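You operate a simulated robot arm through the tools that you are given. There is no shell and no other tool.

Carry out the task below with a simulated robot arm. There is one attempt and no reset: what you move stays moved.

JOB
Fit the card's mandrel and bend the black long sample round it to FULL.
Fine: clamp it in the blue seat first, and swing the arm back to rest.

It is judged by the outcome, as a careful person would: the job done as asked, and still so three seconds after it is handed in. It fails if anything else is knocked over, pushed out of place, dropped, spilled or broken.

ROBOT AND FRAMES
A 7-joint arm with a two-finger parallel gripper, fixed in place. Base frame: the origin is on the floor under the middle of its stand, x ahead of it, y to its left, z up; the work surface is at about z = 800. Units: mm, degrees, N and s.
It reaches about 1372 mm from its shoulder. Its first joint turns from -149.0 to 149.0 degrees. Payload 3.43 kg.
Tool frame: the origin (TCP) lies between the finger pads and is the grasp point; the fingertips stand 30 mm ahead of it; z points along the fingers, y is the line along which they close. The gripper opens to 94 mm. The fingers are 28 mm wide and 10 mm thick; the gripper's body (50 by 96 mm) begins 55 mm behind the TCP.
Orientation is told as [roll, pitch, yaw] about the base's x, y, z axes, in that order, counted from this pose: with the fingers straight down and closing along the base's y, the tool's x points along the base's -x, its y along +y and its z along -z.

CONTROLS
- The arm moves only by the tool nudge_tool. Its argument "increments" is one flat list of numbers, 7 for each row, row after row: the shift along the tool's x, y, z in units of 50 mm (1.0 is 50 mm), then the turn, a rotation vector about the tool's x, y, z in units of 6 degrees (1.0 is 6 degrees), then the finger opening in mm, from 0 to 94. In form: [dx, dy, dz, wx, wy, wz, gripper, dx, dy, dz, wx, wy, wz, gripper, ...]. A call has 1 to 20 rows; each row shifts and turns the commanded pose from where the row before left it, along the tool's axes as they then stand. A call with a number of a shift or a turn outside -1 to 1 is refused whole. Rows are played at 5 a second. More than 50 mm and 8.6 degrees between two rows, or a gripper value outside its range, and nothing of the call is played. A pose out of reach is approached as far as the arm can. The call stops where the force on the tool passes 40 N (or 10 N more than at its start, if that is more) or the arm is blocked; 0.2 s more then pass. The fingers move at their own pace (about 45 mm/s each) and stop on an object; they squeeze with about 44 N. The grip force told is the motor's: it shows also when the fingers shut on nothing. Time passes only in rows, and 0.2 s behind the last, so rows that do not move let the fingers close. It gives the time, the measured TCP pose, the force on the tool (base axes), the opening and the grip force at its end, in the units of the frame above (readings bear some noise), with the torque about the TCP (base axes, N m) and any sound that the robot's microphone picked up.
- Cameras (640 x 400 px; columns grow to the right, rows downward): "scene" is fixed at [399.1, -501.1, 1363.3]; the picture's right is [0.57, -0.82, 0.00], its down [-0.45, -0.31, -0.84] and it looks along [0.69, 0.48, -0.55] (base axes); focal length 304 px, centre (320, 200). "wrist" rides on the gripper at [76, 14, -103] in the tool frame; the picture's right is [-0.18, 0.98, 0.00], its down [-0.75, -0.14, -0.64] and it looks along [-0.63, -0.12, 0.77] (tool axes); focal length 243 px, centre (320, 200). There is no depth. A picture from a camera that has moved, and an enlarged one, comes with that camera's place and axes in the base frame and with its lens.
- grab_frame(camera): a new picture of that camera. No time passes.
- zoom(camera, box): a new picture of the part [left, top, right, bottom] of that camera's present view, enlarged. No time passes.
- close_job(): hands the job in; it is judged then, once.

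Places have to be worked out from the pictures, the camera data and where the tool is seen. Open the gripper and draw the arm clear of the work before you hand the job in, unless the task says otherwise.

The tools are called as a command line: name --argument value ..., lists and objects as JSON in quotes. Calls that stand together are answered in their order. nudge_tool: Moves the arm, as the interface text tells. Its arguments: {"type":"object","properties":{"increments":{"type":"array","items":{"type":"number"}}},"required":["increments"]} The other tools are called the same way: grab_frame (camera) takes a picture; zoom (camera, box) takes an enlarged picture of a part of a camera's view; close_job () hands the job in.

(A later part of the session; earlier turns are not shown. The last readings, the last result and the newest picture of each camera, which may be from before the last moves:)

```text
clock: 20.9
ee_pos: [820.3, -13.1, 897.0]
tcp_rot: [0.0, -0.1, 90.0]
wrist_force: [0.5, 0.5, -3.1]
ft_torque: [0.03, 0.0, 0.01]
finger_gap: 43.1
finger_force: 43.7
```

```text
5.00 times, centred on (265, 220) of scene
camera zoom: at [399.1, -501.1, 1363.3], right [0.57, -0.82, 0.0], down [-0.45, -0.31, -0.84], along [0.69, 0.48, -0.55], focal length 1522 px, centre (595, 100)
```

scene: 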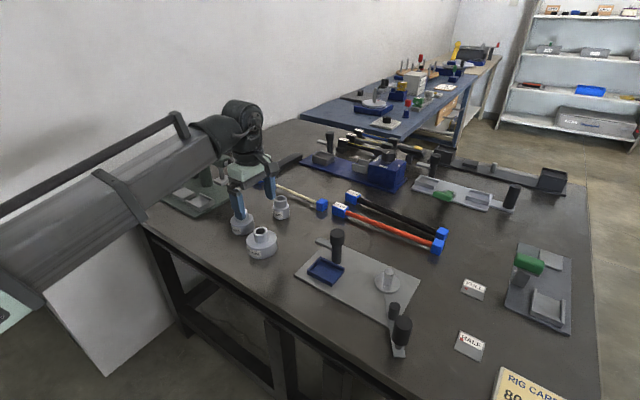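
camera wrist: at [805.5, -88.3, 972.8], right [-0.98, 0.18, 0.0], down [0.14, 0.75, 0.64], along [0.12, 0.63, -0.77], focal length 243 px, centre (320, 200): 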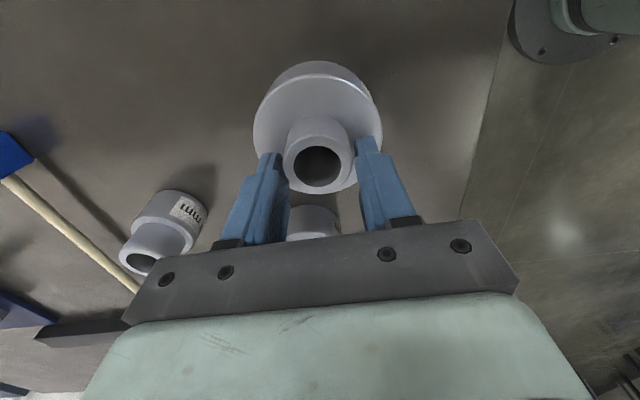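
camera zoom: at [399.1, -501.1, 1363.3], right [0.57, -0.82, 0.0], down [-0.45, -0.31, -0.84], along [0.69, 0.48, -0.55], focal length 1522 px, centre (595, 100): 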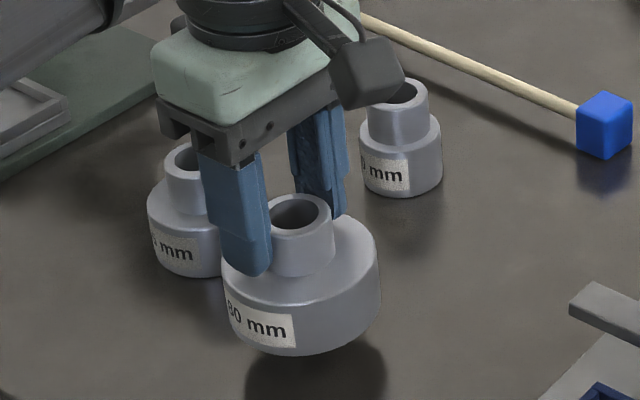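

The mandrel is off the table, held upright, and the label clearly reads 80 mm. I'll lift it well above the clamp knob and carry it beside the spindle, offset to +x so the wrist camera can still see the spindle and measure it.

nudge_tool --increments '[0, 0, -0.5, 0, 0, 0, 20, 0, 0, -0.5, 0, 0, 0, 20, 0, 0, -0.5, 0, 0, 0, 20, 0, 0, -0.5, 0, 0, 0, 20, 0.3, -0.15, -0.1, 0, 0, 0, 20, 0.45, -0.2, 0, 0, 0, 0, 20, 0.45, -0.2, 0, 0, 0, 0, 20, 0.45, -0.2, 0, 0, 0, 0, 20, 0.45, -0.2, 0, 0, 0, 0, 20, 0.45, -0.2, 0, 0, 0, 0, 20, 0.45, -0.2, 0, 0, 0, 0, 20, 0.45, -0.2, 0, 0, 0, 0, 20, 0.45, -0.2, 0, 0, 0, 0, 20, 0.45, -0.2, 0, 0, 0, 0, 20, 0.45, -0.2, 0, 0, 0, 0, 20, 0.45, -0.2, 0, 0, 0, 0, 20, 0.45, -0.2, 0, 0, 0, 0, 20, 0.45, -0.2, 0, 0, 0, 0, 20, 0.45, -0.2, 0, 0, 0, 0, 20, 0.3, -0.05, 0, 0, 0, 0, 20]'

grab_frame --camera "wrist"

grab_frame --camera "scene"

```text
clock: 25.1
ee_pos: [968.3, -358.4, 1002.0]
tcp_rot: [0.0, 0.0, 90.0]
wrist_force: [-0.5, 0.1, -3.1]
ft_torque: [0.0, -0.01, 0.0]
finger_gap: 43.0
finger_force: 43.6
```

```text
taken
camera wrist: at [954.2, -432.8, 1105.0], right [-0.98, 0.18, 0.0], down [0.14, 0.75, 0.64], along [0.12, 0.63, -0.77], focal length 243 px, centre (320, 200)
```

wrist: 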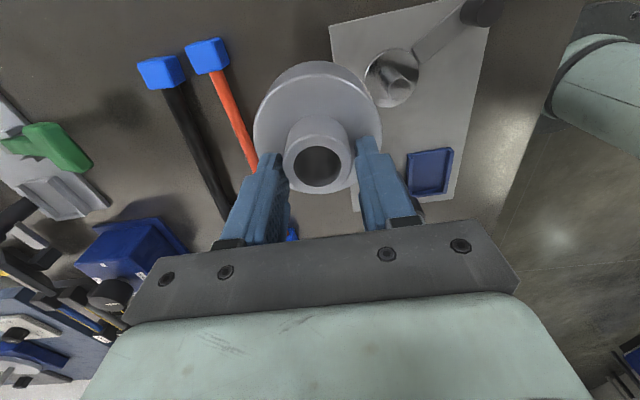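

```text
taken
```

scene: 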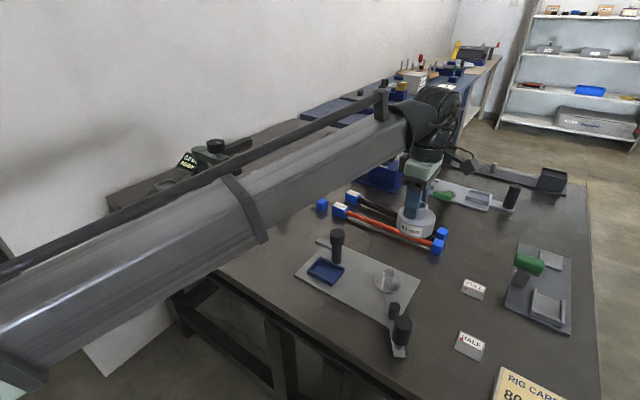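

zoom --camera "wrist" --box '[340, 20, 460, 120]'

zoom --camera "wrist" --box '[240, 50, 400, 210]'

zoom --camera "scene" --box '[360, 250, 440, 300]'

zoom --camera "scene" --box '[380, 180, 460, 250]'

```text
4.00 times, centred on (400, 70) of wrist
camera zoom: at [954.2, -432.8, 1105.0], right [-0.98, 0.18, 0.0], down [0.14, 0.75, 0.64], along [0.12, 0.63, -0.77], focal length 970 px, centre (0, 720)
```

zoom: 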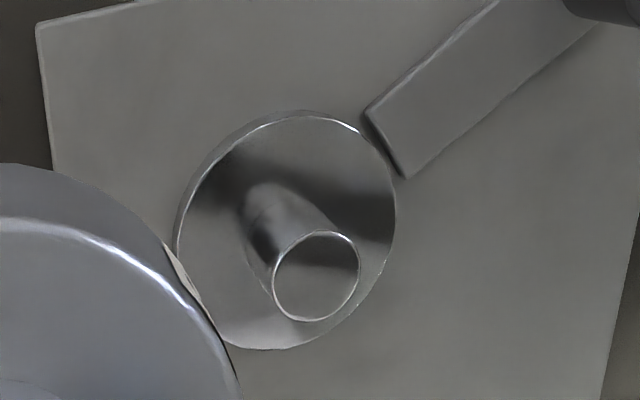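

```text
2.50 times, centred on (320, 130) of wrist
camera zoom: at [954.2, -432.8, 1105.0], right [-0.98, 0.18, 0.0], down [0.14, 0.75, 0.64], along [0.12, 0.63, -0.77], focal length 606 px, centre (320, 375)
```

zoom: 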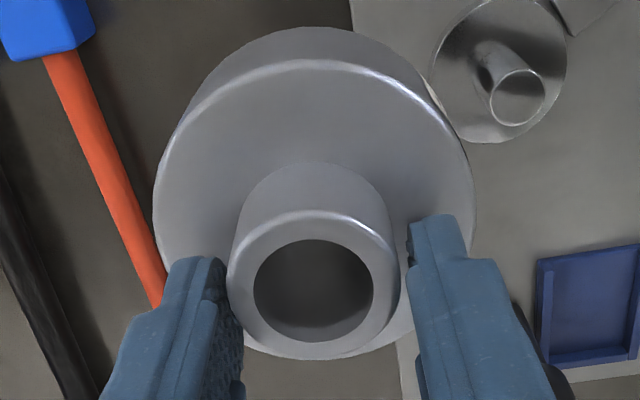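

```text
8.00 times, centred on (400, 275) of scene
camera zoom: at [399.1, -501.1, 1363.3], right [0.57, -0.82, 0.0], down [-0.45, -0.31, -0.84], along [0.69, 0.48, -0.55], focal length 2434 px, centre (-320, -400)
```

zoom: 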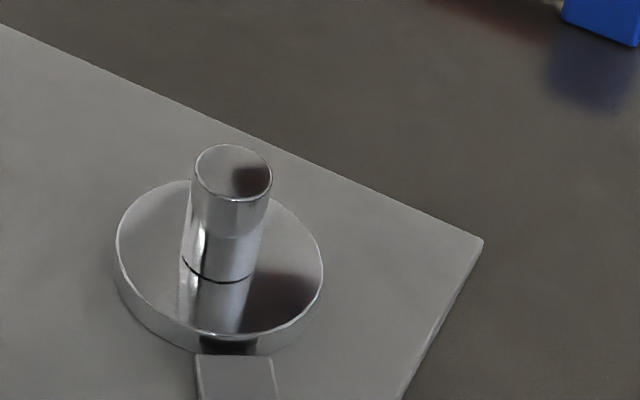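

```text
5.71 times, centred on (420, 215) of scene
camera zoom: at [399.1, -501.1, 1363.3], right [0.57, -0.82, 0.0], down [-0.45, -0.31, -0.84], along [0.69, 0.48, -0.55], focal length 1739 px, centre (-251, 114)
```

zoom: 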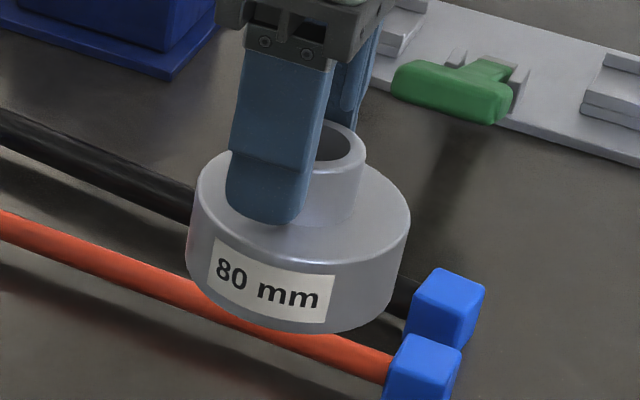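

The spindle triangulates well: axis at about (889.6, -351), disc top z≈815, pin top z≈849. Next I need the mandrel's exact offset in the grip, so I'll zoom in on it from the scene camera.

zoom --camera "scene" --box '[395, 190, 440, 240]'

zoom --camera "scene" --box '[395, 140, 455, 190]'

```text
8.00 times, centred on (418, 215) of scene
camera zoom: at [399.1, -501.1, 1363.3], right [0.57, -0.82, 0.0], down [-0.45, -0.31, -0.84], along [0.69, 0.48, -0.55], focal length 2434 px, centre (-460, 80)
```

zoom: 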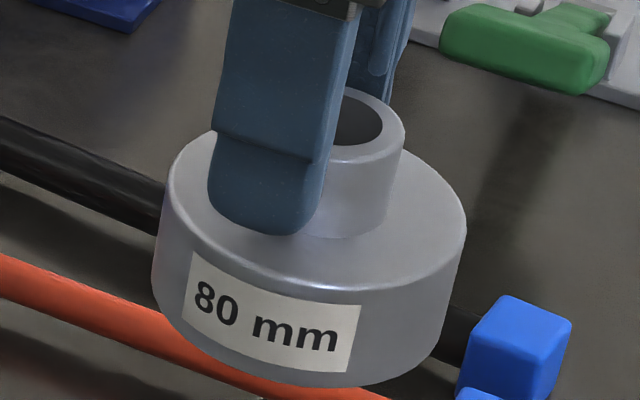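

```text
8.00 times, centred on (425, 165) of scene
camera zoom: at [399.1, -501.1, 1363.3], right [0.57, -0.82, 0.0], down [-0.45, -0.31, -0.84], along [0.69, 0.48, -0.55], focal length 2434 px, centre (-520, 480)
```

zoom: 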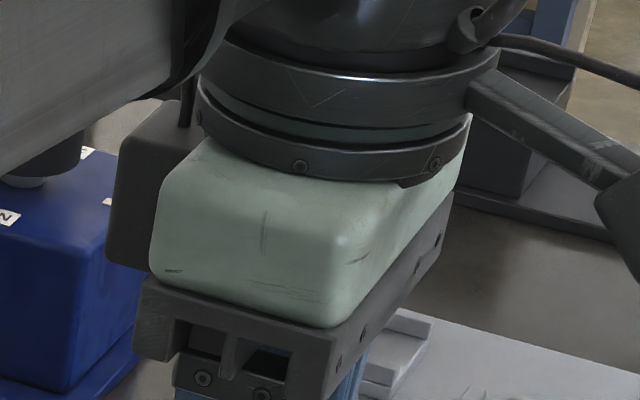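

Combining both views, the mandrel axis sits about 7 mm toward -y of the tool axis and its bottom is about 71 mm below the TCP. I'll move it over the spindle with the bottom still ~20 mm above the pin and check alignment.

nudge_tool --increments '[-0.058, 0.3152, 0.248, 0, 0, 0, 20, -0.058, 0.3152, 0.248, 0, 0, 0, 20, -0.058, 0.3152, 0.248, 0, 0, 0, 20, -0.058, 0.3152, 0.248, 0, 0, 0, 20, -0.058, 0.3152, 0.248, 0, 0, 0, 20, 0, 0, 0, 0, 0, 0, 20, 0, 0, 0, 0, 0, 0, 20]'

zoom --camera "scene" --box '[350, 220, 430, 300]'

grab_frame --camera "wrist"

```text
clock: 26.7
ee_pos: [890.5, -346.8, 939.1]
tcp_rot: [-0.1, 0.0, 90.0]
wrist_force: [0.5, 0.2, -2.7]
ft_torque: [0.04, 0.0, 0.01]
finger_gap: 43.1
finger_force: 43.9
```

```text
5.00 times, centred on (390, 260) of scene
camera zoom: at [399.1, -501.1, 1363.3], right [0.57, -0.82, 0.0], down [-0.45, -0.31, -0.84], along [0.69, 0.48, -0.55], focal length 1522 px, centre (-30, -100)
```

zoom: 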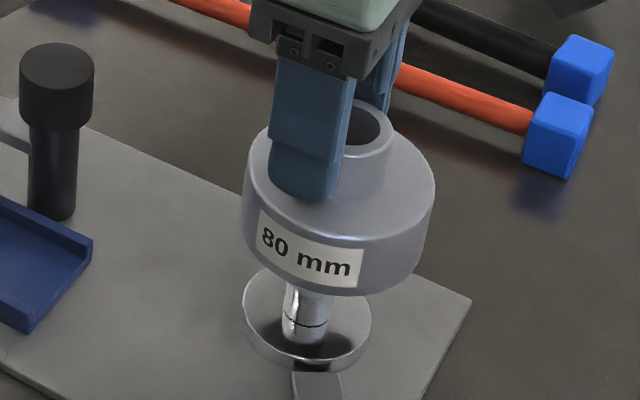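

```text
taken
camera wrist: at [876.2, -421.5, 1041.7], right [-0.98, 0.18, 0.0], down [0.14, 0.75, 0.64], along [0.12, 0.63, -0.77], focal length 243 px, centre (320, 200)
```

wrist: 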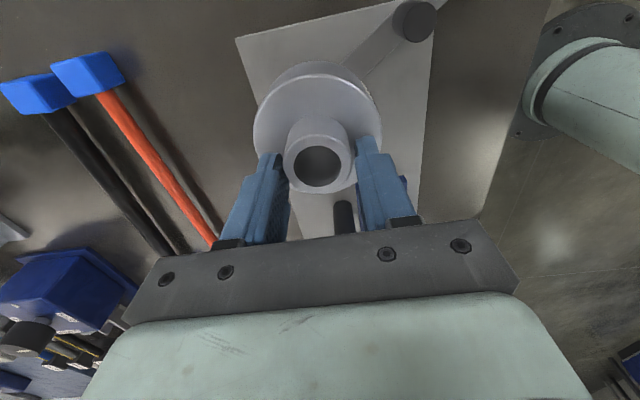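

The scene view shows the mandrel axis about 5 mm to the right of the pin axis, with depth already good. I'll shift it by (-2.2, +4.5) mm, lower it slightly, and recheck at higher zoom.

nudge_tool --increments '[-0.09, 0.044, 0, 0, 0, 0, 20, 0, 0, 0.16, 0, 0, 0, 20, 0, 0, 0, 0, 0, 0, 20, 0, 0, 0, 0, 0, 0, 20]'

zoom --camera "scene" --box '[365, 235, 425, 300]'

grab_frame --camera "wrist"

```text
clock: 27.7
ee_pos: [888.8, -340.1, 931.2]
tcp_rot: [0.0, 0.0, 90.0]
wrist_force: [1.6, -0.2, -2.9]
ft_torque: [0.01, -0.04, -0.03]
finger_gap: 43.2
finger_force: 44.0
```

```text
6.15 times, centred on (395, 268) of scene
camera zoom: at [399.1, -501.1, 1363.3], right [0.57, -0.82, 0.0], down [-0.45, -0.31, -0.84], along [0.69, 0.48, -0.55], focal length 1873 px, centre (-142, -215)
```

zoom: 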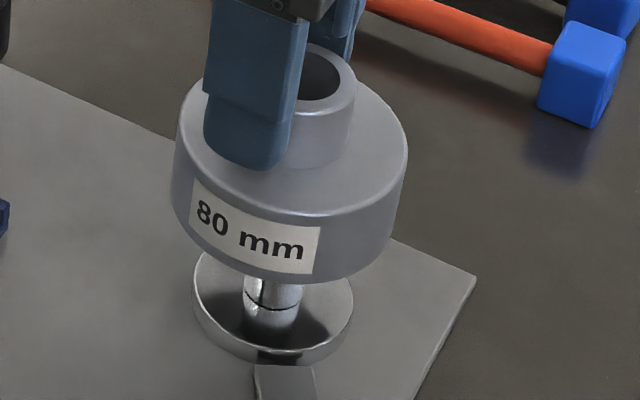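

```text
taken
camera wrist: at [874.0, -415.3, 1033.8], right [-0.98, 0.18, 0.0], down [0.14, 0.75, 0.64], along [0.12, 0.63, -0.77], focal length 243 px, centre (320, 200)
```

wrist: 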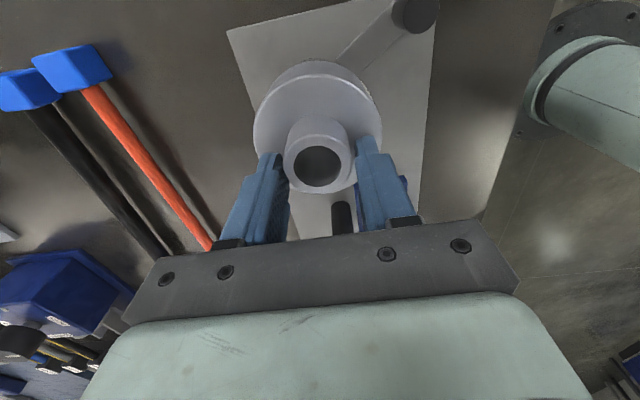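

The correction went slightly too far; the mandrel now looks about 2 mm left of the pin. I'll zoom in further to measure it precisely.

zoom --camera "scene" --box '[388, 238, 428, 298]'

zoom --camera "scene" --box '[370, 258, 418, 298]'

```text
6.67 times, centred on (408, 268) of scene
camera zoom: at [399.1, -501.1, 1363.3], right [0.57, -0.82, 0.0], down [-0.45, -0.31, -0.84], along [0.69, 0.48, -0.55], focal length 2029 px, centre (-267, -253)
```

zoom: 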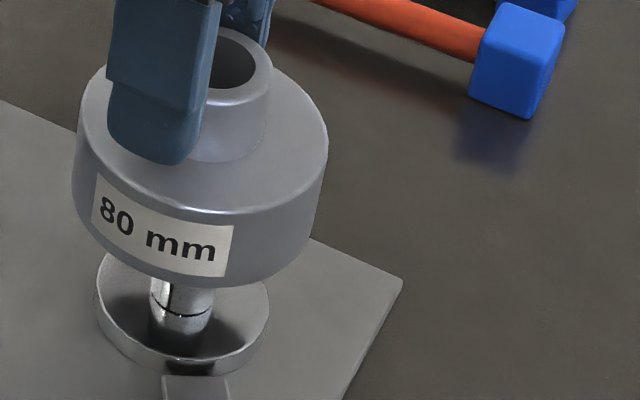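

```text
10.00 times, centred on (394, 278) of scene
camera zoom: at [399.1, -501.1, 1363.3], right [0.57, -0.82, 0.0], down [-0.45, -0.31, -0.84], along [0.69, 0.48, -0.55], focal length 3043 px, centre (-420, -580)
```

zoom: 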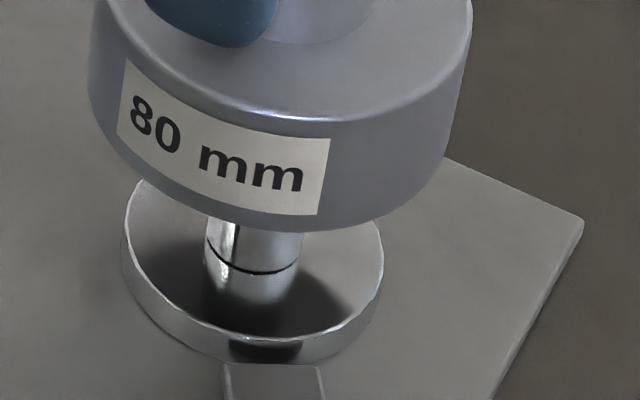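

Measured precisely, the mandrel needs about -3 mm in y, with x and depth already fine. That agrees with my original target of TCP y≈-342.5. I'll apply it and check the reading.

nudge_tool --increments '[0.06, 0, 0, 0, 0, 0, 20, 0, 0, 0, 0, 0, 0, 20, 0, 0, 0, 0, 0, 0, 20]'

zoom --camera "scene" --box '[370, 258, 418, 298]'

zoom --camera "wrist" --box '[240, 50, 400, 210]'

```text
clock: 28.5
ee_pos: [889.9, -342.8, 930.8]
tcp_rot: [0.1, 0.0, 90.0]
wrist_force: [0.0, 0.1, -3.0]
ft_torque: [0.01, 0.02, -0.01]
finger_gap: 43.1
finger_force: 44.7
```

```text
10.00 times, centred on (394, 278) of scene
camera zoom: at [399.1, -501.1, 1363.3], right [0.57, -0.82, 0.0], down [-0.45, -0.31, -0.84], along [0.69, 0.48, -0.55], focal length 3043 px, centre (-420, -580)
```

zoom: 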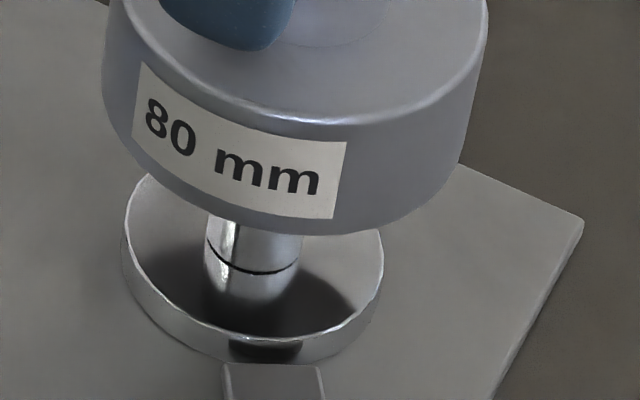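

```text
2.50 times, centred on (320, 130) of wrist
camera zoom: at [875.1, -418.4, 1033.8], right [-0.98, 0.18, 0.0], down [0.14, 0.75, 0.64], along [0.12, 0.63, -0.77], focal length 606 px, centre (320, 375)
```

zoom: 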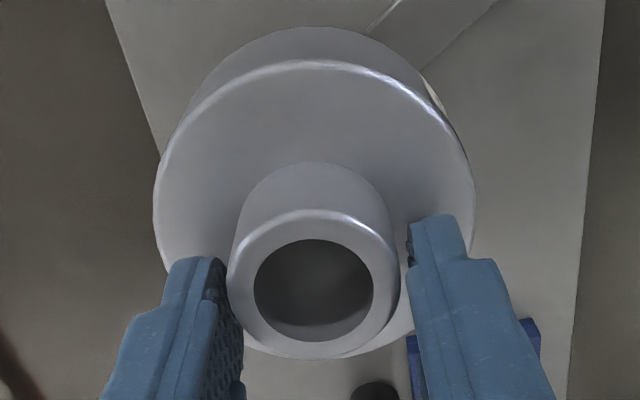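

Alignment is now within about 1 mm. I'll trim x slightly and lower 16 mm slowly, watching the force as the bore meets the pin.

nudge_tool --increments '[0, 0.014, 0.08, 0, 0, 0, 20, 0, 0, 0.08, 0, 0, 0, 20, 0, 0, 0.08, 0, 0, 0, 20, 0, 0, 0.08, 0, 0, 0, 20, 0, 0, 0, 0, 0, 0, 20]'

zoom --camera "scene" --box '[370, 248, 418, 298]'

```text
clock: 29.7
ee_pos: [889.3, -343.9, 915.3]
tcp_rot: [0.0, 0.0, 90.0]
wrist_force: [-0.4, 0.4, -3.4]
ft_torque: [0.02, 0.03, 0.0]
finger_gap: 42.9
finger_force: 44.1
```

```text
8.00 times, centred on (394, 273) of scene
camera zoom: at [399.1, -501.1, 1363.3], right [0.57, -0.82, 0.0], down [-0.45, -0.31, -0.84], along [0.69, 0.48, -0.55], focal length 2434 px, centre (-272, -384)
```

zoom: 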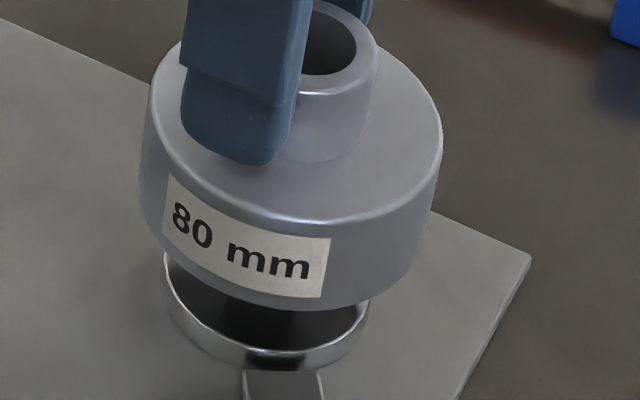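

There's no contact force and the bottom should already be below the pin top, so the bore is engaged. I'll keep lowering gently toward the disc.

nudge_tool --increments '[0, 0, 0.08, 0, 0, 0, 20, 0, 0, 0.08, 0, 0, 0, 20, 0, 0, 0.08, 0, 0, 0, 20, 0, 0, 0.08, 0, 0, 0, 20, 0, 0, 0.08, 0, 0, 0, 20, 0, 0, 0.06, 0, 0, 0, 20, 0, 0, 0, 0, 0, 0, 20]'

zoom --camera "scene" --box '[370, 248, 418, 298]'

```text
clock: 31.3
ee_pos: [888.9, -340.9, 891.9]
tcp_rot: [0.0, 0.0, 90.0]
wrist_force: [-0.7, -0.7, -2.4]
ft_torque: [0.03, -0.05, 0.02]
finger_gap: 43.4
finger_force: 44.3
```

```text
8.00 times, centred on (394, 273) of scene
camera zoom: at [399.1, -501.1, 1363.3], right [0.57, -0.82, 0.0], down [-0.45, -0.31, -0.84], along [0.69, 0.48, -0.55], focal length 2434 px, centre (-272, -384)
```

zoom: 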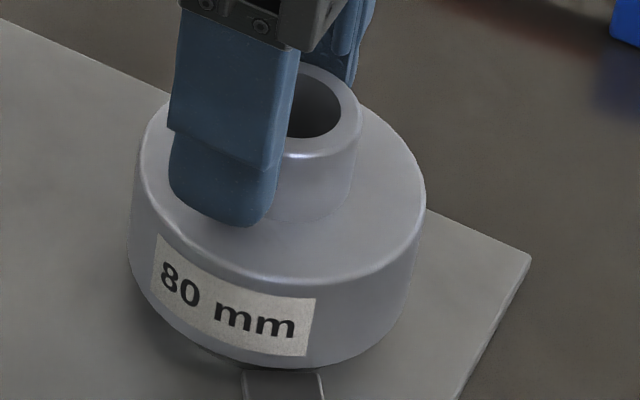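

It's nearly seated and still has no contact. I'll lower the last few millimetres until the disc takes the weight.

nudge_tool --increments '[0, 0, 0.04, 0, 0, 0, 20, 0, 0, 0.03, 0, 0, 0, 20, 0, 0, 0.03, 0, 0, 0, 20, 0, 0, 0, 0, 0, 0, 20]'

zoom --camera "scene" --box '[370, 248, 418, 298]'

```text
clock: 32.3
ee_pos: [887.7, -342.7, 886.4]
tcp_rot: [0.0, -0.1, 90.0]
wrist_force: [4.0, -1.1, -1.5]
ft_torque: [0.0, -0.15, 0.01]
finger_gap: 42.9
finger_force: 44.3
```

```text
8.00 times, centred on (394, 273) of scene
camera zoom: at [399.1, -501.1, 1363.3], right [0.57, -0.82, 0.0], down [-0.45, -0.31, -0.84], along [0.69, 0.48, -0.55], focal length 2434 px, centre (-272, -384)
```

zoom: 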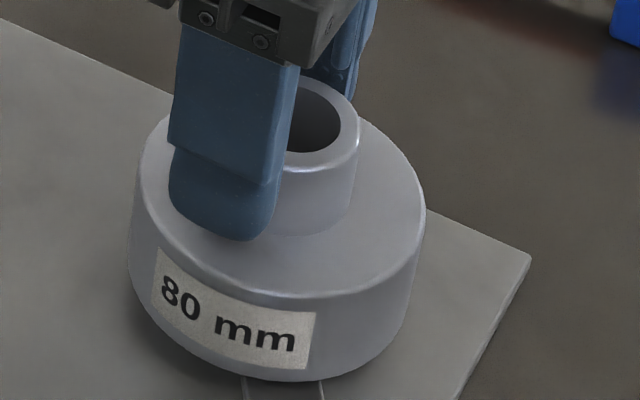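

A light sideways touch shows the pin is inside the bore. I'll lower a little more until vertical support shows.

nudge_tool --increments '[0, -0.016, 0.03, 0, 0, 0, 20, 0, 0, 0.02, 0, 0, 0, 20, 0, 0, 0, 0, 0, 0, 20]'

```text
clock: 33.1
ee_pos: [888.5, -342.9, 886.2]
tcp_rot: [-0.2, -0.1, 90.0]
wrist_force: [0.8, -2.2, 17.5]
ft_torque: [0.08, 0.44, 0.02]
finger_gap: 43.3
finger_force: 43.9
```

There is firm vertical support (17 N) at the expected height, so the mandrel is seated on the disc. I'll ease off, open the fingers, and rise.

nudge_tool --increments '[0, 0, -0.03, 0, 0, 0, 20, 0, 0, 0, 0, 0, 0, 60, 0, 0, 0, 0, 0, 0, 80, 0, 0, 0, 0, 0, 0, 80, 0, 0, -0.4, 0, 0, 0, 80, 0, 0, -0.5, 0, 0, 0, 80, 0, 0, -0.5, 0, 0, 0, 80, 0, 0, -0.5, 0, 0, 0, 80, 0, 0, -0.4, 0, 0, 0, 80]'

grab_frame --camera "wrist"

zoom --camera "scene" --box '[290, 220, 450, 370]'

```text
clock: 35.1
ee_pos: [887.8, -342.8, 1003.5]
tcp_rot: [0.0, 0.0, 90.0]
wrist_force: [-0.2, 0.2, -0.1]
ft_torque: [-0.01, -0.02, 0.02]
finger_gap: 79.9
finger_force: 0.2
```

```text
taken
camera wrist: at [873.5, -417.4, 1105.8], right [-0.98, 0.18, 0.0], down [0.14, 0.75, 0.64], along [0.12, 0.63, -0.77], focal length 243 px, centre (320, 200)
```

wrist: 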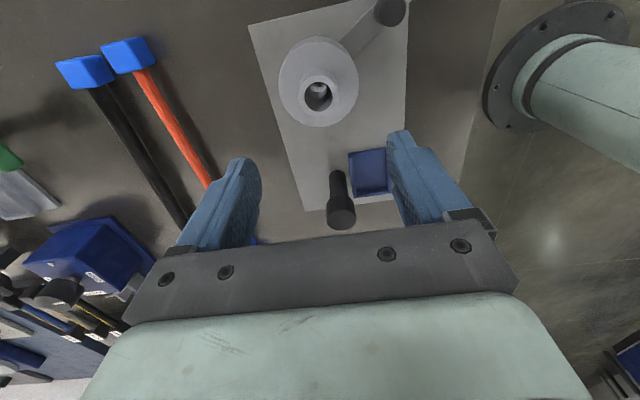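

```text
2.67 times, centred on (370, 295) of scene
camera zoom: at [399.1, -501.1, 1363.3], right [0.57, -0.82, 0.0], down [-0.45, -0.31, -0.84], along [0.69, 0.48, -0.55], focal length 812 px, centre (187, -53)
```

zoom: 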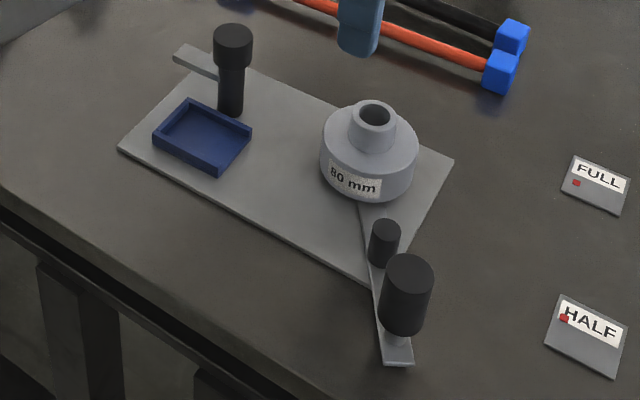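

The mandrel is fitted, and the pin is visible inside the bore. Next is the black sample: its rod runs from about (1160, -102) to (1123, -402), roughly 7° off the y axis. I'll move above the grip point, about 100 mm from the labelled end, and turn to match.

nudge_tool --increments '[-0.249, -0.408, 0.05, 0, 0, 0, 80, -0.249, -0.408, 0.05, 0, 0, 0, 80, -0.249, -0.408, 0.05, 0, 0, 0, 80, -0.249, -0.408, 0.05, 0, 0, 0, 80, -0.249, -0.408, 0.05, 0, 0, 0, 80, -0.249, -0.408, 0.05, 0, 0, 0, 80, -0.249, -0.408, 0.05, 0, 0, 0, 80, -0.249, -0.408, 0.05, 0, 0, 0, 80, -0.249, -0.408, 0.05, 0, 0, 0, 80, -0.249, -0.408, 0.05, 0, 0, 0, 80, -0.249, -0.408, 0.05, 0, 0, 0, 80, -0.249, -0.408, 0.05, 0, 0, 0, 80, -0.249, -0.408, 0.05, 0, 0, 0, 80, 0, 0, 0, 0, 0, 0.583, 80, 0, 0, 0, 0, 0, 0.583, 80, 0, 0, 0, 0, 0, 0, 80]'

grab_frame --camera "wrist"

grab_frame --camera "scene"

```text
clock: 38.5
ee_pos: [1153.0, -180.0, 969.4]
tcp_rot: [0.1, 0.0, 83.0]
wrist_force: [-0.1, -1.1, -1.5]
ft_torque: [-0.03, 0.01, 0.01]
finger_gap: 79.9
finger_force: 0.1
```

```text
taken
camera wrist: at [1131.0, -253.5, 1071.3], right [-0.95, 0.3, 0.0], down [0.23, 0.73, 0.64], along [0.19, 0.61, -0.77], focal length 243 px, centre (320, 200)
```

wrist: 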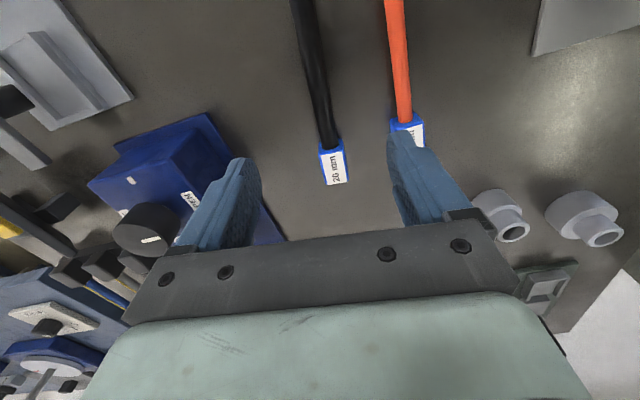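

```text
taken
```

scene: 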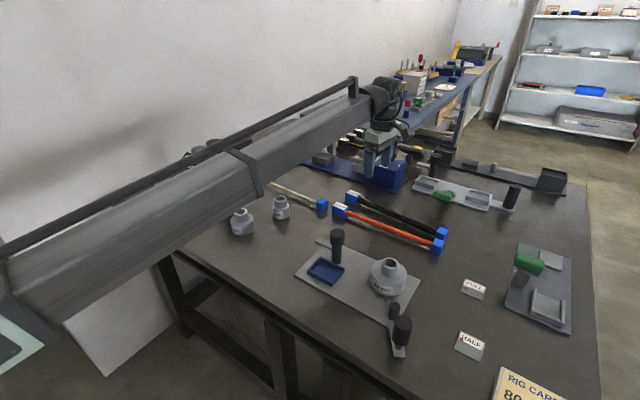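

The rod lines up well with the tool plane. I'll zoom in to fine-tune the lateral offset and the grip position.

zoom --camera "wrist" --box '[240, 0, 440, 200]'

```text
2.00 times, centred on (340, 100) of wrist
camera zoom: at [1131.0, -253.5, 1071.3], right [-0.95, 0.3, 0.0], down [0.23, 0.73, 0.64], along [0.19, 0.61, -0.77], focal length 485 px, centre (280, 400)
```

zoom: 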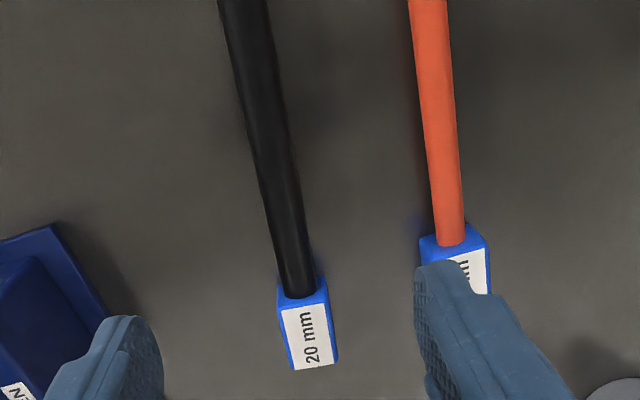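

The tool is aligned with the rod to within ~0.5 mm, and the grip point is about 98 mm from the labelled end. I'll narrow the fingers and descend.

nudge_tool --increments '[0, 0, 0.4, 0, 0, 0, 50, 0, 0, 0.4, 0, 0, 0, 50, 0, 0, 0.4, 0, 0, 0, 50, 0, 0, 0.4, 0, 0, 0, 50, 0, 0, 0.4, 0, 0, 0, 50, 0, 0, 0.3, 0, 0, 0, 50, 0, 0, 0.2, 0, 0, 0, 50, 0, 0, 0.12, 0, 0, 0, 50, 0, 0, 0, 0, 0, 0, 50]'

grab_frame --camera "wrist"

zoom --camera "scene" --box '[320, 150, 460, 260]'

```text
clock: 40.5
ee_pos: [1154.5, -181.4, 838.2]
tcp_rot: [0.1, 0.0, 83.0]
wrist_force: [0.8, -0.6, 0.1]
ft_torque: [0.0, 0.01, 0.03]
finger_gap: 50.0
finger_force: 0.0
```

```text
taken
camera wrist: at [1130.6, -254.8, 940.9], right [-0.95, 0.3, 0.0], down [0.23, 0.73, 0.64], along [0.19, 0.61, -0.77], focal length 243 px, centre (320, 200)
```

wrist: 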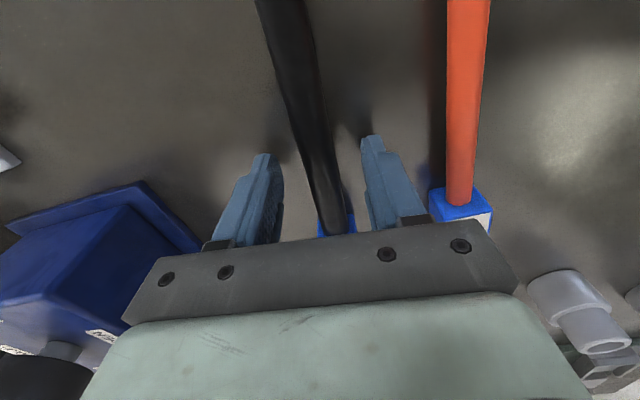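

```text
3.64 times, centred on (390, 205) of scene
camera zoom: at [399.1, -501.1, 1363.3], right [0.57, -0.82, 0.0], down [-0.45, -0.31, -0.84], along [0.69, 0.48, -0.55], focal length 1106 px, centre (66, 182)
```

zoom: 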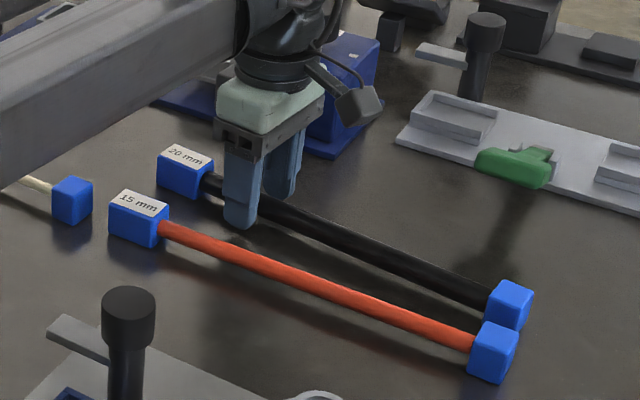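

The fingers straddle the rod cleanly. I'll go down 3 mm more, close, and lift slightly to test the grip.

nudge_tool --increments '[0, 0, 0.06, 0, 0, 0, 50, 0, 0, 0, 0, 0, 0, 30, 0, 0, 0, 0, 0, 0, 15, 0, 0, 0, 0, 0, 0, 8, 0, 0, 0, 0, 0, 0, 8, 0, 0, 0, 0, 0, 0, 8, 0, 0, -0.2, 0, 0, 0, 8, 0, 0, -0.2, 0, 0, 0, 8, 0, 0, -0.2, 0, 0, 0, 8, 0, 0, 0, 0, 0, 0, 8]'

zoom --camera "scene" --box '[320, 150, 460, 260]'

grab_frame --camera "wrist"

```text
clock: 42.7
ee_pos: [1154.5, -181.9, 866.8]
tcp_rot: [0.0, 0.1, 83.1]
wrist_force: [-0.2, 0.4, -1.2]
ft_torque: [0.06, 0.03, 0.01]
finger_gap: 18.8
finger_force: 43.9
```

```text
3.64 times, centred on (390, 205) of scene
camera zoom: at [399.1, -501.1, 1363.3], right [0.57, -0.82, 0.0], down [-0.45, -0.31, -0.84], along [0.69, 0.48, -0.55], focal length 1106 px, centre (66, 182)
```

zoom: 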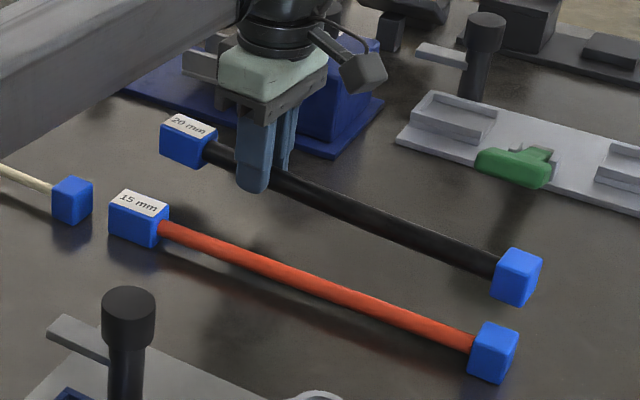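

```text
taken
camera wrist: at [1131.1, -253.9, 969.1], right [-0.95, 0.3, 0.0], down [0.23, 0.73, 0.64], along [0.19, 0.61, -0.77], focal length 243 px, centre (320, 200)
```

wrist: 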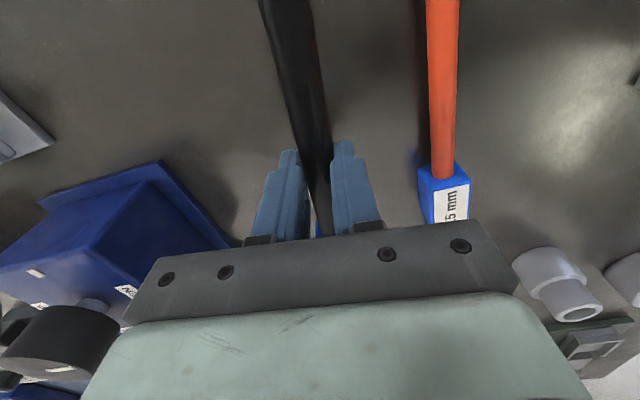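

The sample is held; the rod is flexible and droops slightly at the ends. I'll lift it to z≈975, turn it parallel to y, and carry it over the rig.

nudge_tool --increments '[0, 0, -0.44, 0, 0, 0, 8, 0, 0, -0.44, 0, 0, 0, 8, 0, 0, -0.44, 0, 0, 0, 8, 0, 0, -0.44, 0, 0, 0, 8, 0, 0, -0.44, 0, 0, 0, 8, 0, 0, 0, 0, 0, -0.583, 8, 0, 0, 0, 0, 0, -0.583, 8, 0.08, 0.25, 0, 0, 0, 0, 8, 0.15, 0.45, 0, 0, 0, 0, 8, 0.15, 0.45, 0, 0, 0, 0, 8, 0.15, 0.45, 0, 0, 0, 0, 8, 0.15, 0.45, 0, 0, 0, 0, 8, 0.15, 0.45, 0, 0, 0, 0, 8, 0.15, 0.45, 0, 0, 0, 0, 8, 0.15, 0.45, 0, 0, 0, 0, 8, 0.15, 0.45, 0, 0, 0, 0, 8, 0.15, 0.45, 0, 0, 0, 0, 8, 0.15, 0.45, 0, 0, 0, 0, 8, 0.15, 0.45, 0, 0, 0, 0, 8, 0.15, 0.45, 0, 0, 0, 0, 8]'

grab_frame --camera "wrist"

grab_frame --camera "scene"

```text
clock: 46.9
ee_pos: [872.4, -275.9, 972.0]
tcp_rot: [0.0, 0.0, 90.2]
wrist_force: [-0.4, -0.2, -2.4]
ft_torque: [0.0, 0.01, 0.03]
finger_gap: 18.9
finger_force: 44.4
```

```text
taken
camera wrist: at [857.8, -350.3, 1074.7], right [-0.98, 0.18, 0.0], down [0.14, 0.75, 0.64], along [0.12, 0.63, -0.77], focal length 243 px, centre (320, 200)
```

wrist: 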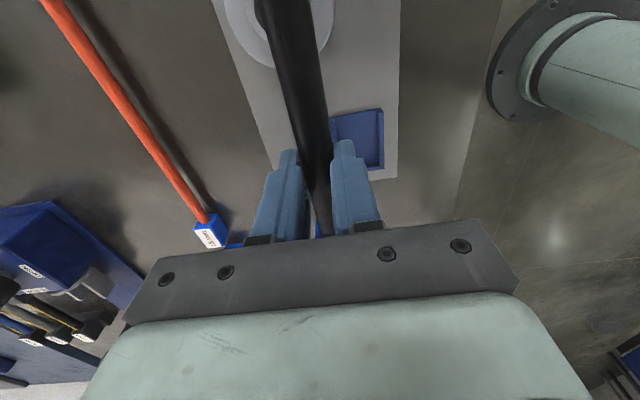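

```text
taken
```

scene: 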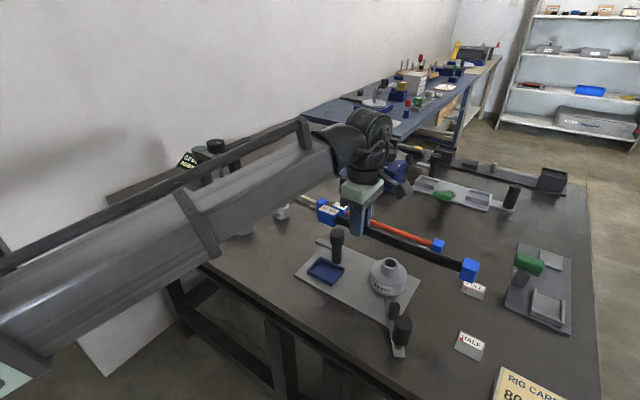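

I'm close to the rig. I'll move to the nominal spot above the seat line (TCP ≈ (836, -284), z≈950) and look from both cameras.

nudge_tool --increments '[0.05, 0.24, 0, 0, 0, 0, 8, 0.05, 0.24, 0, 0, 0, 0, 8, 0.06, 0.24, 0.2, 0, 0, 0, 8, 0, 0, 0.24, 0, 0, 0, 8, 0, 0, 0, 0, 0, 0, 8, 0, 0, 0, 0, 0, 0, 8]'

grab_frame --camera "wrist"

zoom --camera "scene" --box '[290, 200, 470, 320]'

zoom --camera "scene" --box '[295, 205, 365, 295]'

```text
clock: 48.3
ee_pos: [837.4, -283.8, 953.0]
tcp_rot: [0.0, 0.0, 90.0]
wrist_force: [-0.2, -1.1, -0.4]
ft_torque: [0.04, 0.01, -0.01]
finger_gap: 18.7
finger_force: 44.2
```

```text
taken
camera wrist: at [822.6, -358.7, 1055.1], right [-0.98, 0.18, 0.0], down [0.14, 0.75, 0.64], along [0.12, 0.63, -0.77], focal length 243 px, centre (320, 200)
```

wrist: 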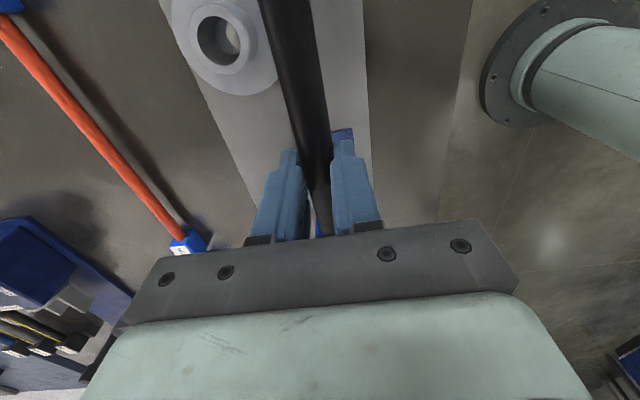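

```text
3.33 times, centred on (380, 260) of scene
camera zoom: at [399.1, -501.1, 1363.3], right [0.57, -0.82, 0.0], down [-0.45, -0.31, -0.84], along [0.69, 0.48, -0.55], focal length 1014 px, centre (120, 0)
```

zoom: 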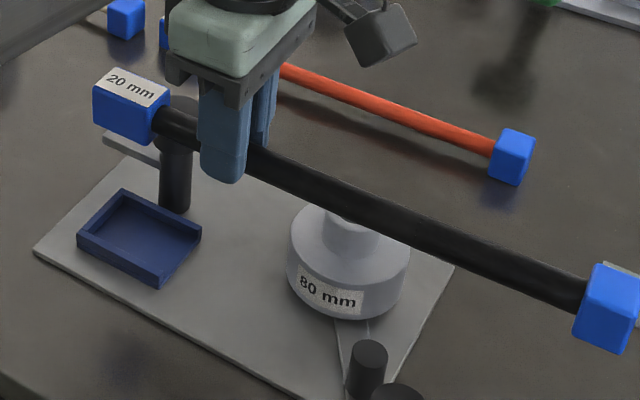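

```text
4.44 times, centred on (330, 250) of scene
camera zoom: at [399.1, -501.1, 1363.3], right [0.57, -0.82, 0.0], down [-0.45, -0.31, -0.84], along [0.69, 0.48, -0.55], focal length 1352 px, centre (276, -22)
```

zoom: 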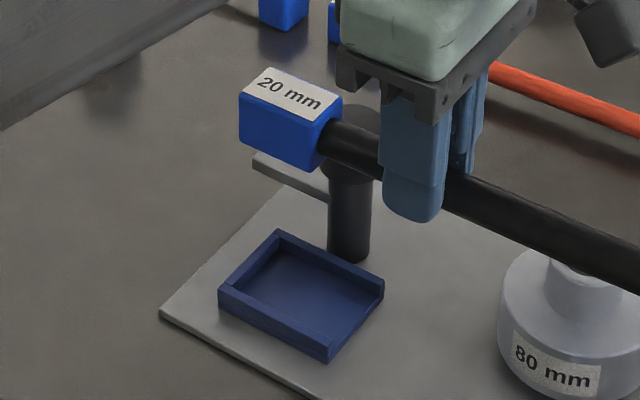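

By the scene geometry, the block is centred on the seat in x (about 836), but its outer end needs to come ~7 mm toward -y to clear the seat's end wall. I'll shift that and descend to ~14 mm above the seat rim.

nudge_tool --increments '[0.144, 0.01, 0, 0, 0, 0, 8, 0, 0, 0.33, 0, 0, 0, 8, 0, 0, 0.33, 0, 0, 0, 8, 0, 0, 0.33, 0, 0, 0, 8, 0, 0, 0.33, 0, 0, 0, 8, 0, 0, 0.33, 0, 0, 0, 8, 0, 0, 0, 0, 0, 0, 8, 0, 0, 0, 0, 0, 0, 8]'

grab_frame --camera "wrist"

zoom --camera "scene" --box '[295, 205, 365, 295]'

zoom --camera "scene" --box '[340, 220, 480, 360]'

```text
clock: 50.1
ee_pos: [834.8, -292.0, 871.8]
tcp_rot: [0.0, 0.0, 90.0]
wrist_force: [-0.3, -0.2, 0.3]
ft_torque: [0.04, 0.0, -0.02]
finger_gap: 18.6
finger_force: 43.9
```

```text
taken
camera wrist: at [820.3, -366.0, 973.9], right [-0.98, 0.18, 0.0], down [0.14, 0.75, 0.64], along [0.12, 0.63, -0.77], focal length 243 px, centre (320, 200)
```

wrist: 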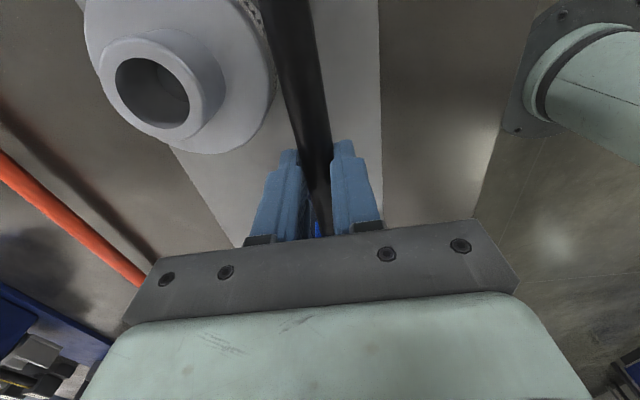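

```text
4.44 times, centred on (330, 250) of scene
camera zoom: at [399.1, -501.1, 1363.3], right [0.57, -0.82, 0.0], down [-0.45, -0.31, -0.84], along [0.69, 0.48, -0.55], focal length 1352 px, centre (276, -22)
```

zoom: 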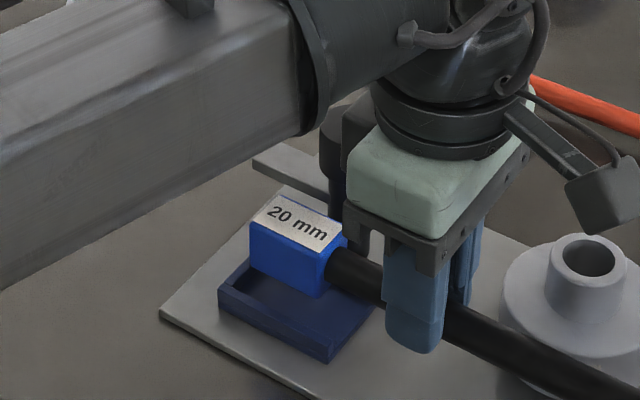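

```text
2.86 times, centred on (410, 290) of scene
camera zoom: at [399.1, -501.1, 1363.3], right [0.57, -0.82, 0.0], down [-0.45, -0.31, -0.84], along [0.69, 0.48, -0.55], focal length 869 px, centre (63, -57)
```

zoom: 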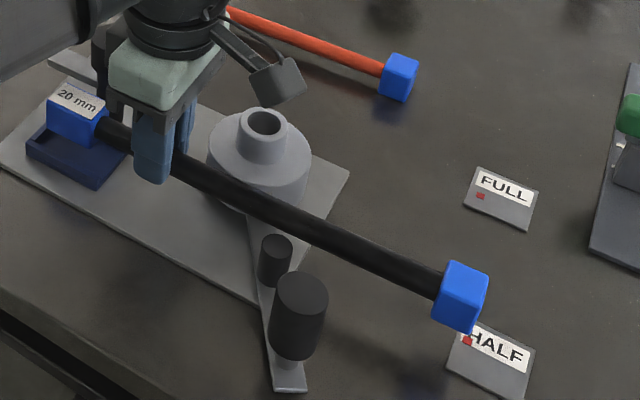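

The block is inside the seat's outline in both directions, with a few millimetres of gap to the mandrel. I'll lower slowly until the block touches the seat floor.

nudge_tool --increments '[0, 0, 0.1, 0, 0, 0, 8, 0, 0, 0.1, 0, 0, 0, 8, 0, 0, 0.1, 0, 0, 0, 8, 0, 0, 0.06, 0, 0, 0, 8, 0, 0, 0, 0, 0, 0, 8]'

zoom --camera "scene" --box '[295, 205, 365, 295]'

```text
clock: 51.3
ee_pos: [836.0, -292.3, 854.4]
tcp_rot: [0.0, 0.1, 90.0]
wrist_force: [-0.9, -0.1, -1.6]
ft_torque: [0.06, -0.04, -0.01]
finger_gap: 18.8
finger_force: 44.3
```

```text
4.44 times, centred on (330, 250) of scene
camera zoom: at [399.1, -501.1, 1363.3], right [0.57, -0.82, 0.0], down [-0.45, -0.31, -0.84], along [0.69, 0.48, -0.55], focal length 1352 px, centre (276, -22)
```

zoom: 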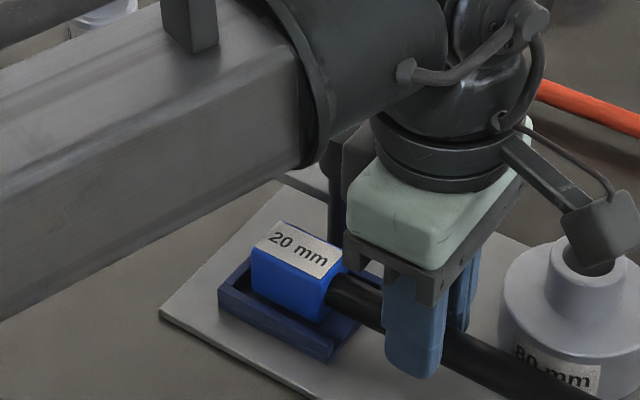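

The block is going into the seat. I'll keep lowering in 2 mm steps until contact.

nudge_tool --increments '[0, 0, 0.04, 0, 0, 0, 8, 0, 0, 0.04, 0, 0, 0, 8, 0, 0, 0.04, 0, 0, 0, 8, 0, 0, 0, 0, 0, 0, 8]'

zoom --camera "scene" --box '[295, 205, 365, 295]'

```text
clock: 52.3
ee_pos: [834.9, -290.8, 847.8]
tcp_rot: [-0.1, 0.0, 90.0]
wrist_force: [-0.2, -3.1, 17.7]
ft_torque: [1.07, 0.0, 0.05]
finger_gap: 18.8
finger_force: 44.2
```

```text
4.44 times, centred on (330, 250) of scene
camera zoom: at [399.1, -501.1, 1363.3], right [0.57, -0.82, 0.0], down [-0.45, -0.31, -0.84], along [0.69, 0.48, -0.55], focal length 1352 px, centre (276, -22)
```

zoom: 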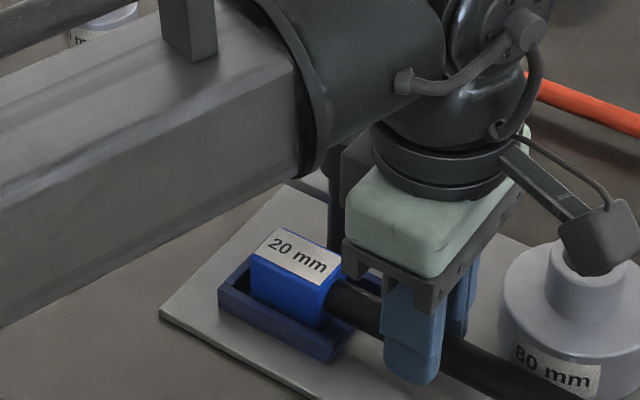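

The block rests on the seat floor at the expected height, with 17 N of contact. I'll ease off 1 mm and open the fingers a little at first, to see whether the sample stays level once it's free.

nudge_tool --increments '[0, 0, -0.02, 0, 0, 0, 8, 0, 0, 0, 0, 0, 0, 26, 0, 0, 0, 0, 0, 0, 26, 0, 0, 0, 0, 0, 0, 26]'

zoom --camera "scene" --box '[295, 205, 365, 295]'

zoom --camera "scene" --box '[340, 220, 480, 360]'

grab_frame --camera "wrist"

```text
clock: 53.3
ee_pos: [834.9, -289.8, 846.5]
tcp_rot: [0.0, 0.0, 90.0]
wrist_force: [0.8, -0.6, 1.2]
ft_torque: [-0.02, -0.01, 0.0]
finger_gap: 26.0
finger_force: 0.1
```

```text
4.44 times, centred on (330, 250) of scene
camera zoom: at [399.1, -501.1, 1363.3], right [0.57, -0.82, 0.0], down [-0.45, -0.31, -0.84], along [0.69, 0.48, -0.55], focal length 1352 px, centre (276, -22)
```

zoom: 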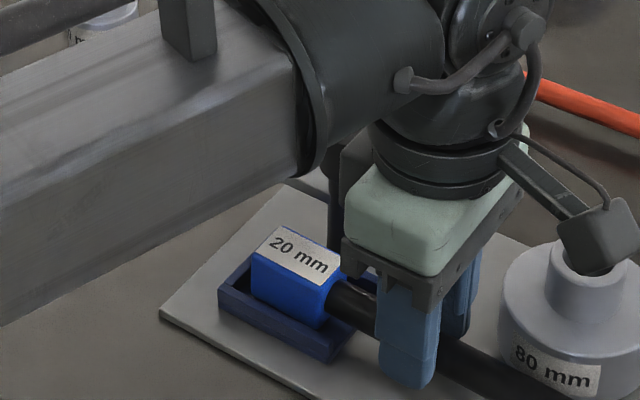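

```text
2.86 times, centred on (410, 290) of scene
camera zoom: at [399.1, -501.1, 1363.3], right [0.57, -0.82, 0.0], down [-0.45, -0.31, -0.84], along [0.69, 0.48, -0.55], focal length 869 px, centre (63, -57)
```

zoom: 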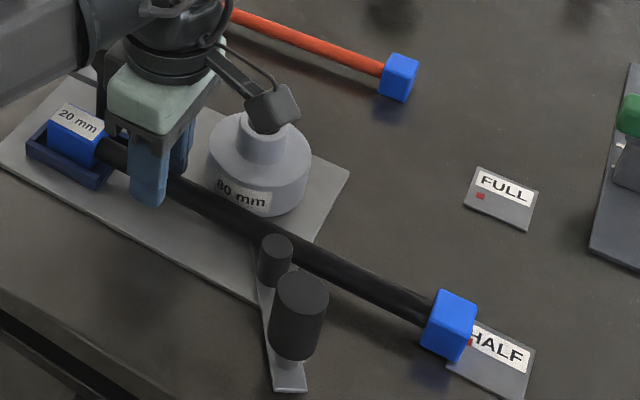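

```text
taken
camera wrist: at [821.2, -365.1, 949.9], right [-0.98, 0.18, 0.0], down [0.14, 0.75, 0.64], along [0.12, 0.63, -0.77], focal length 243 px, centre (320, 200)
```

wrist: 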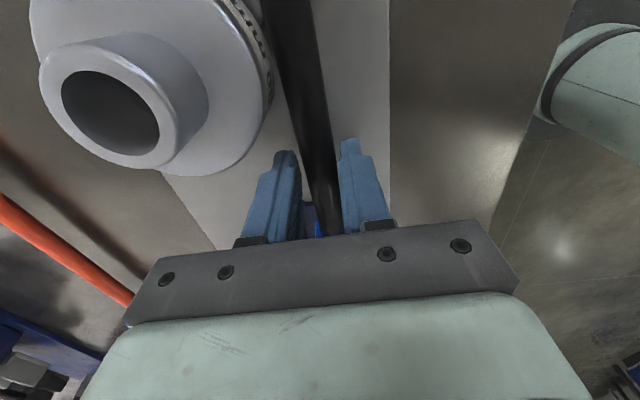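

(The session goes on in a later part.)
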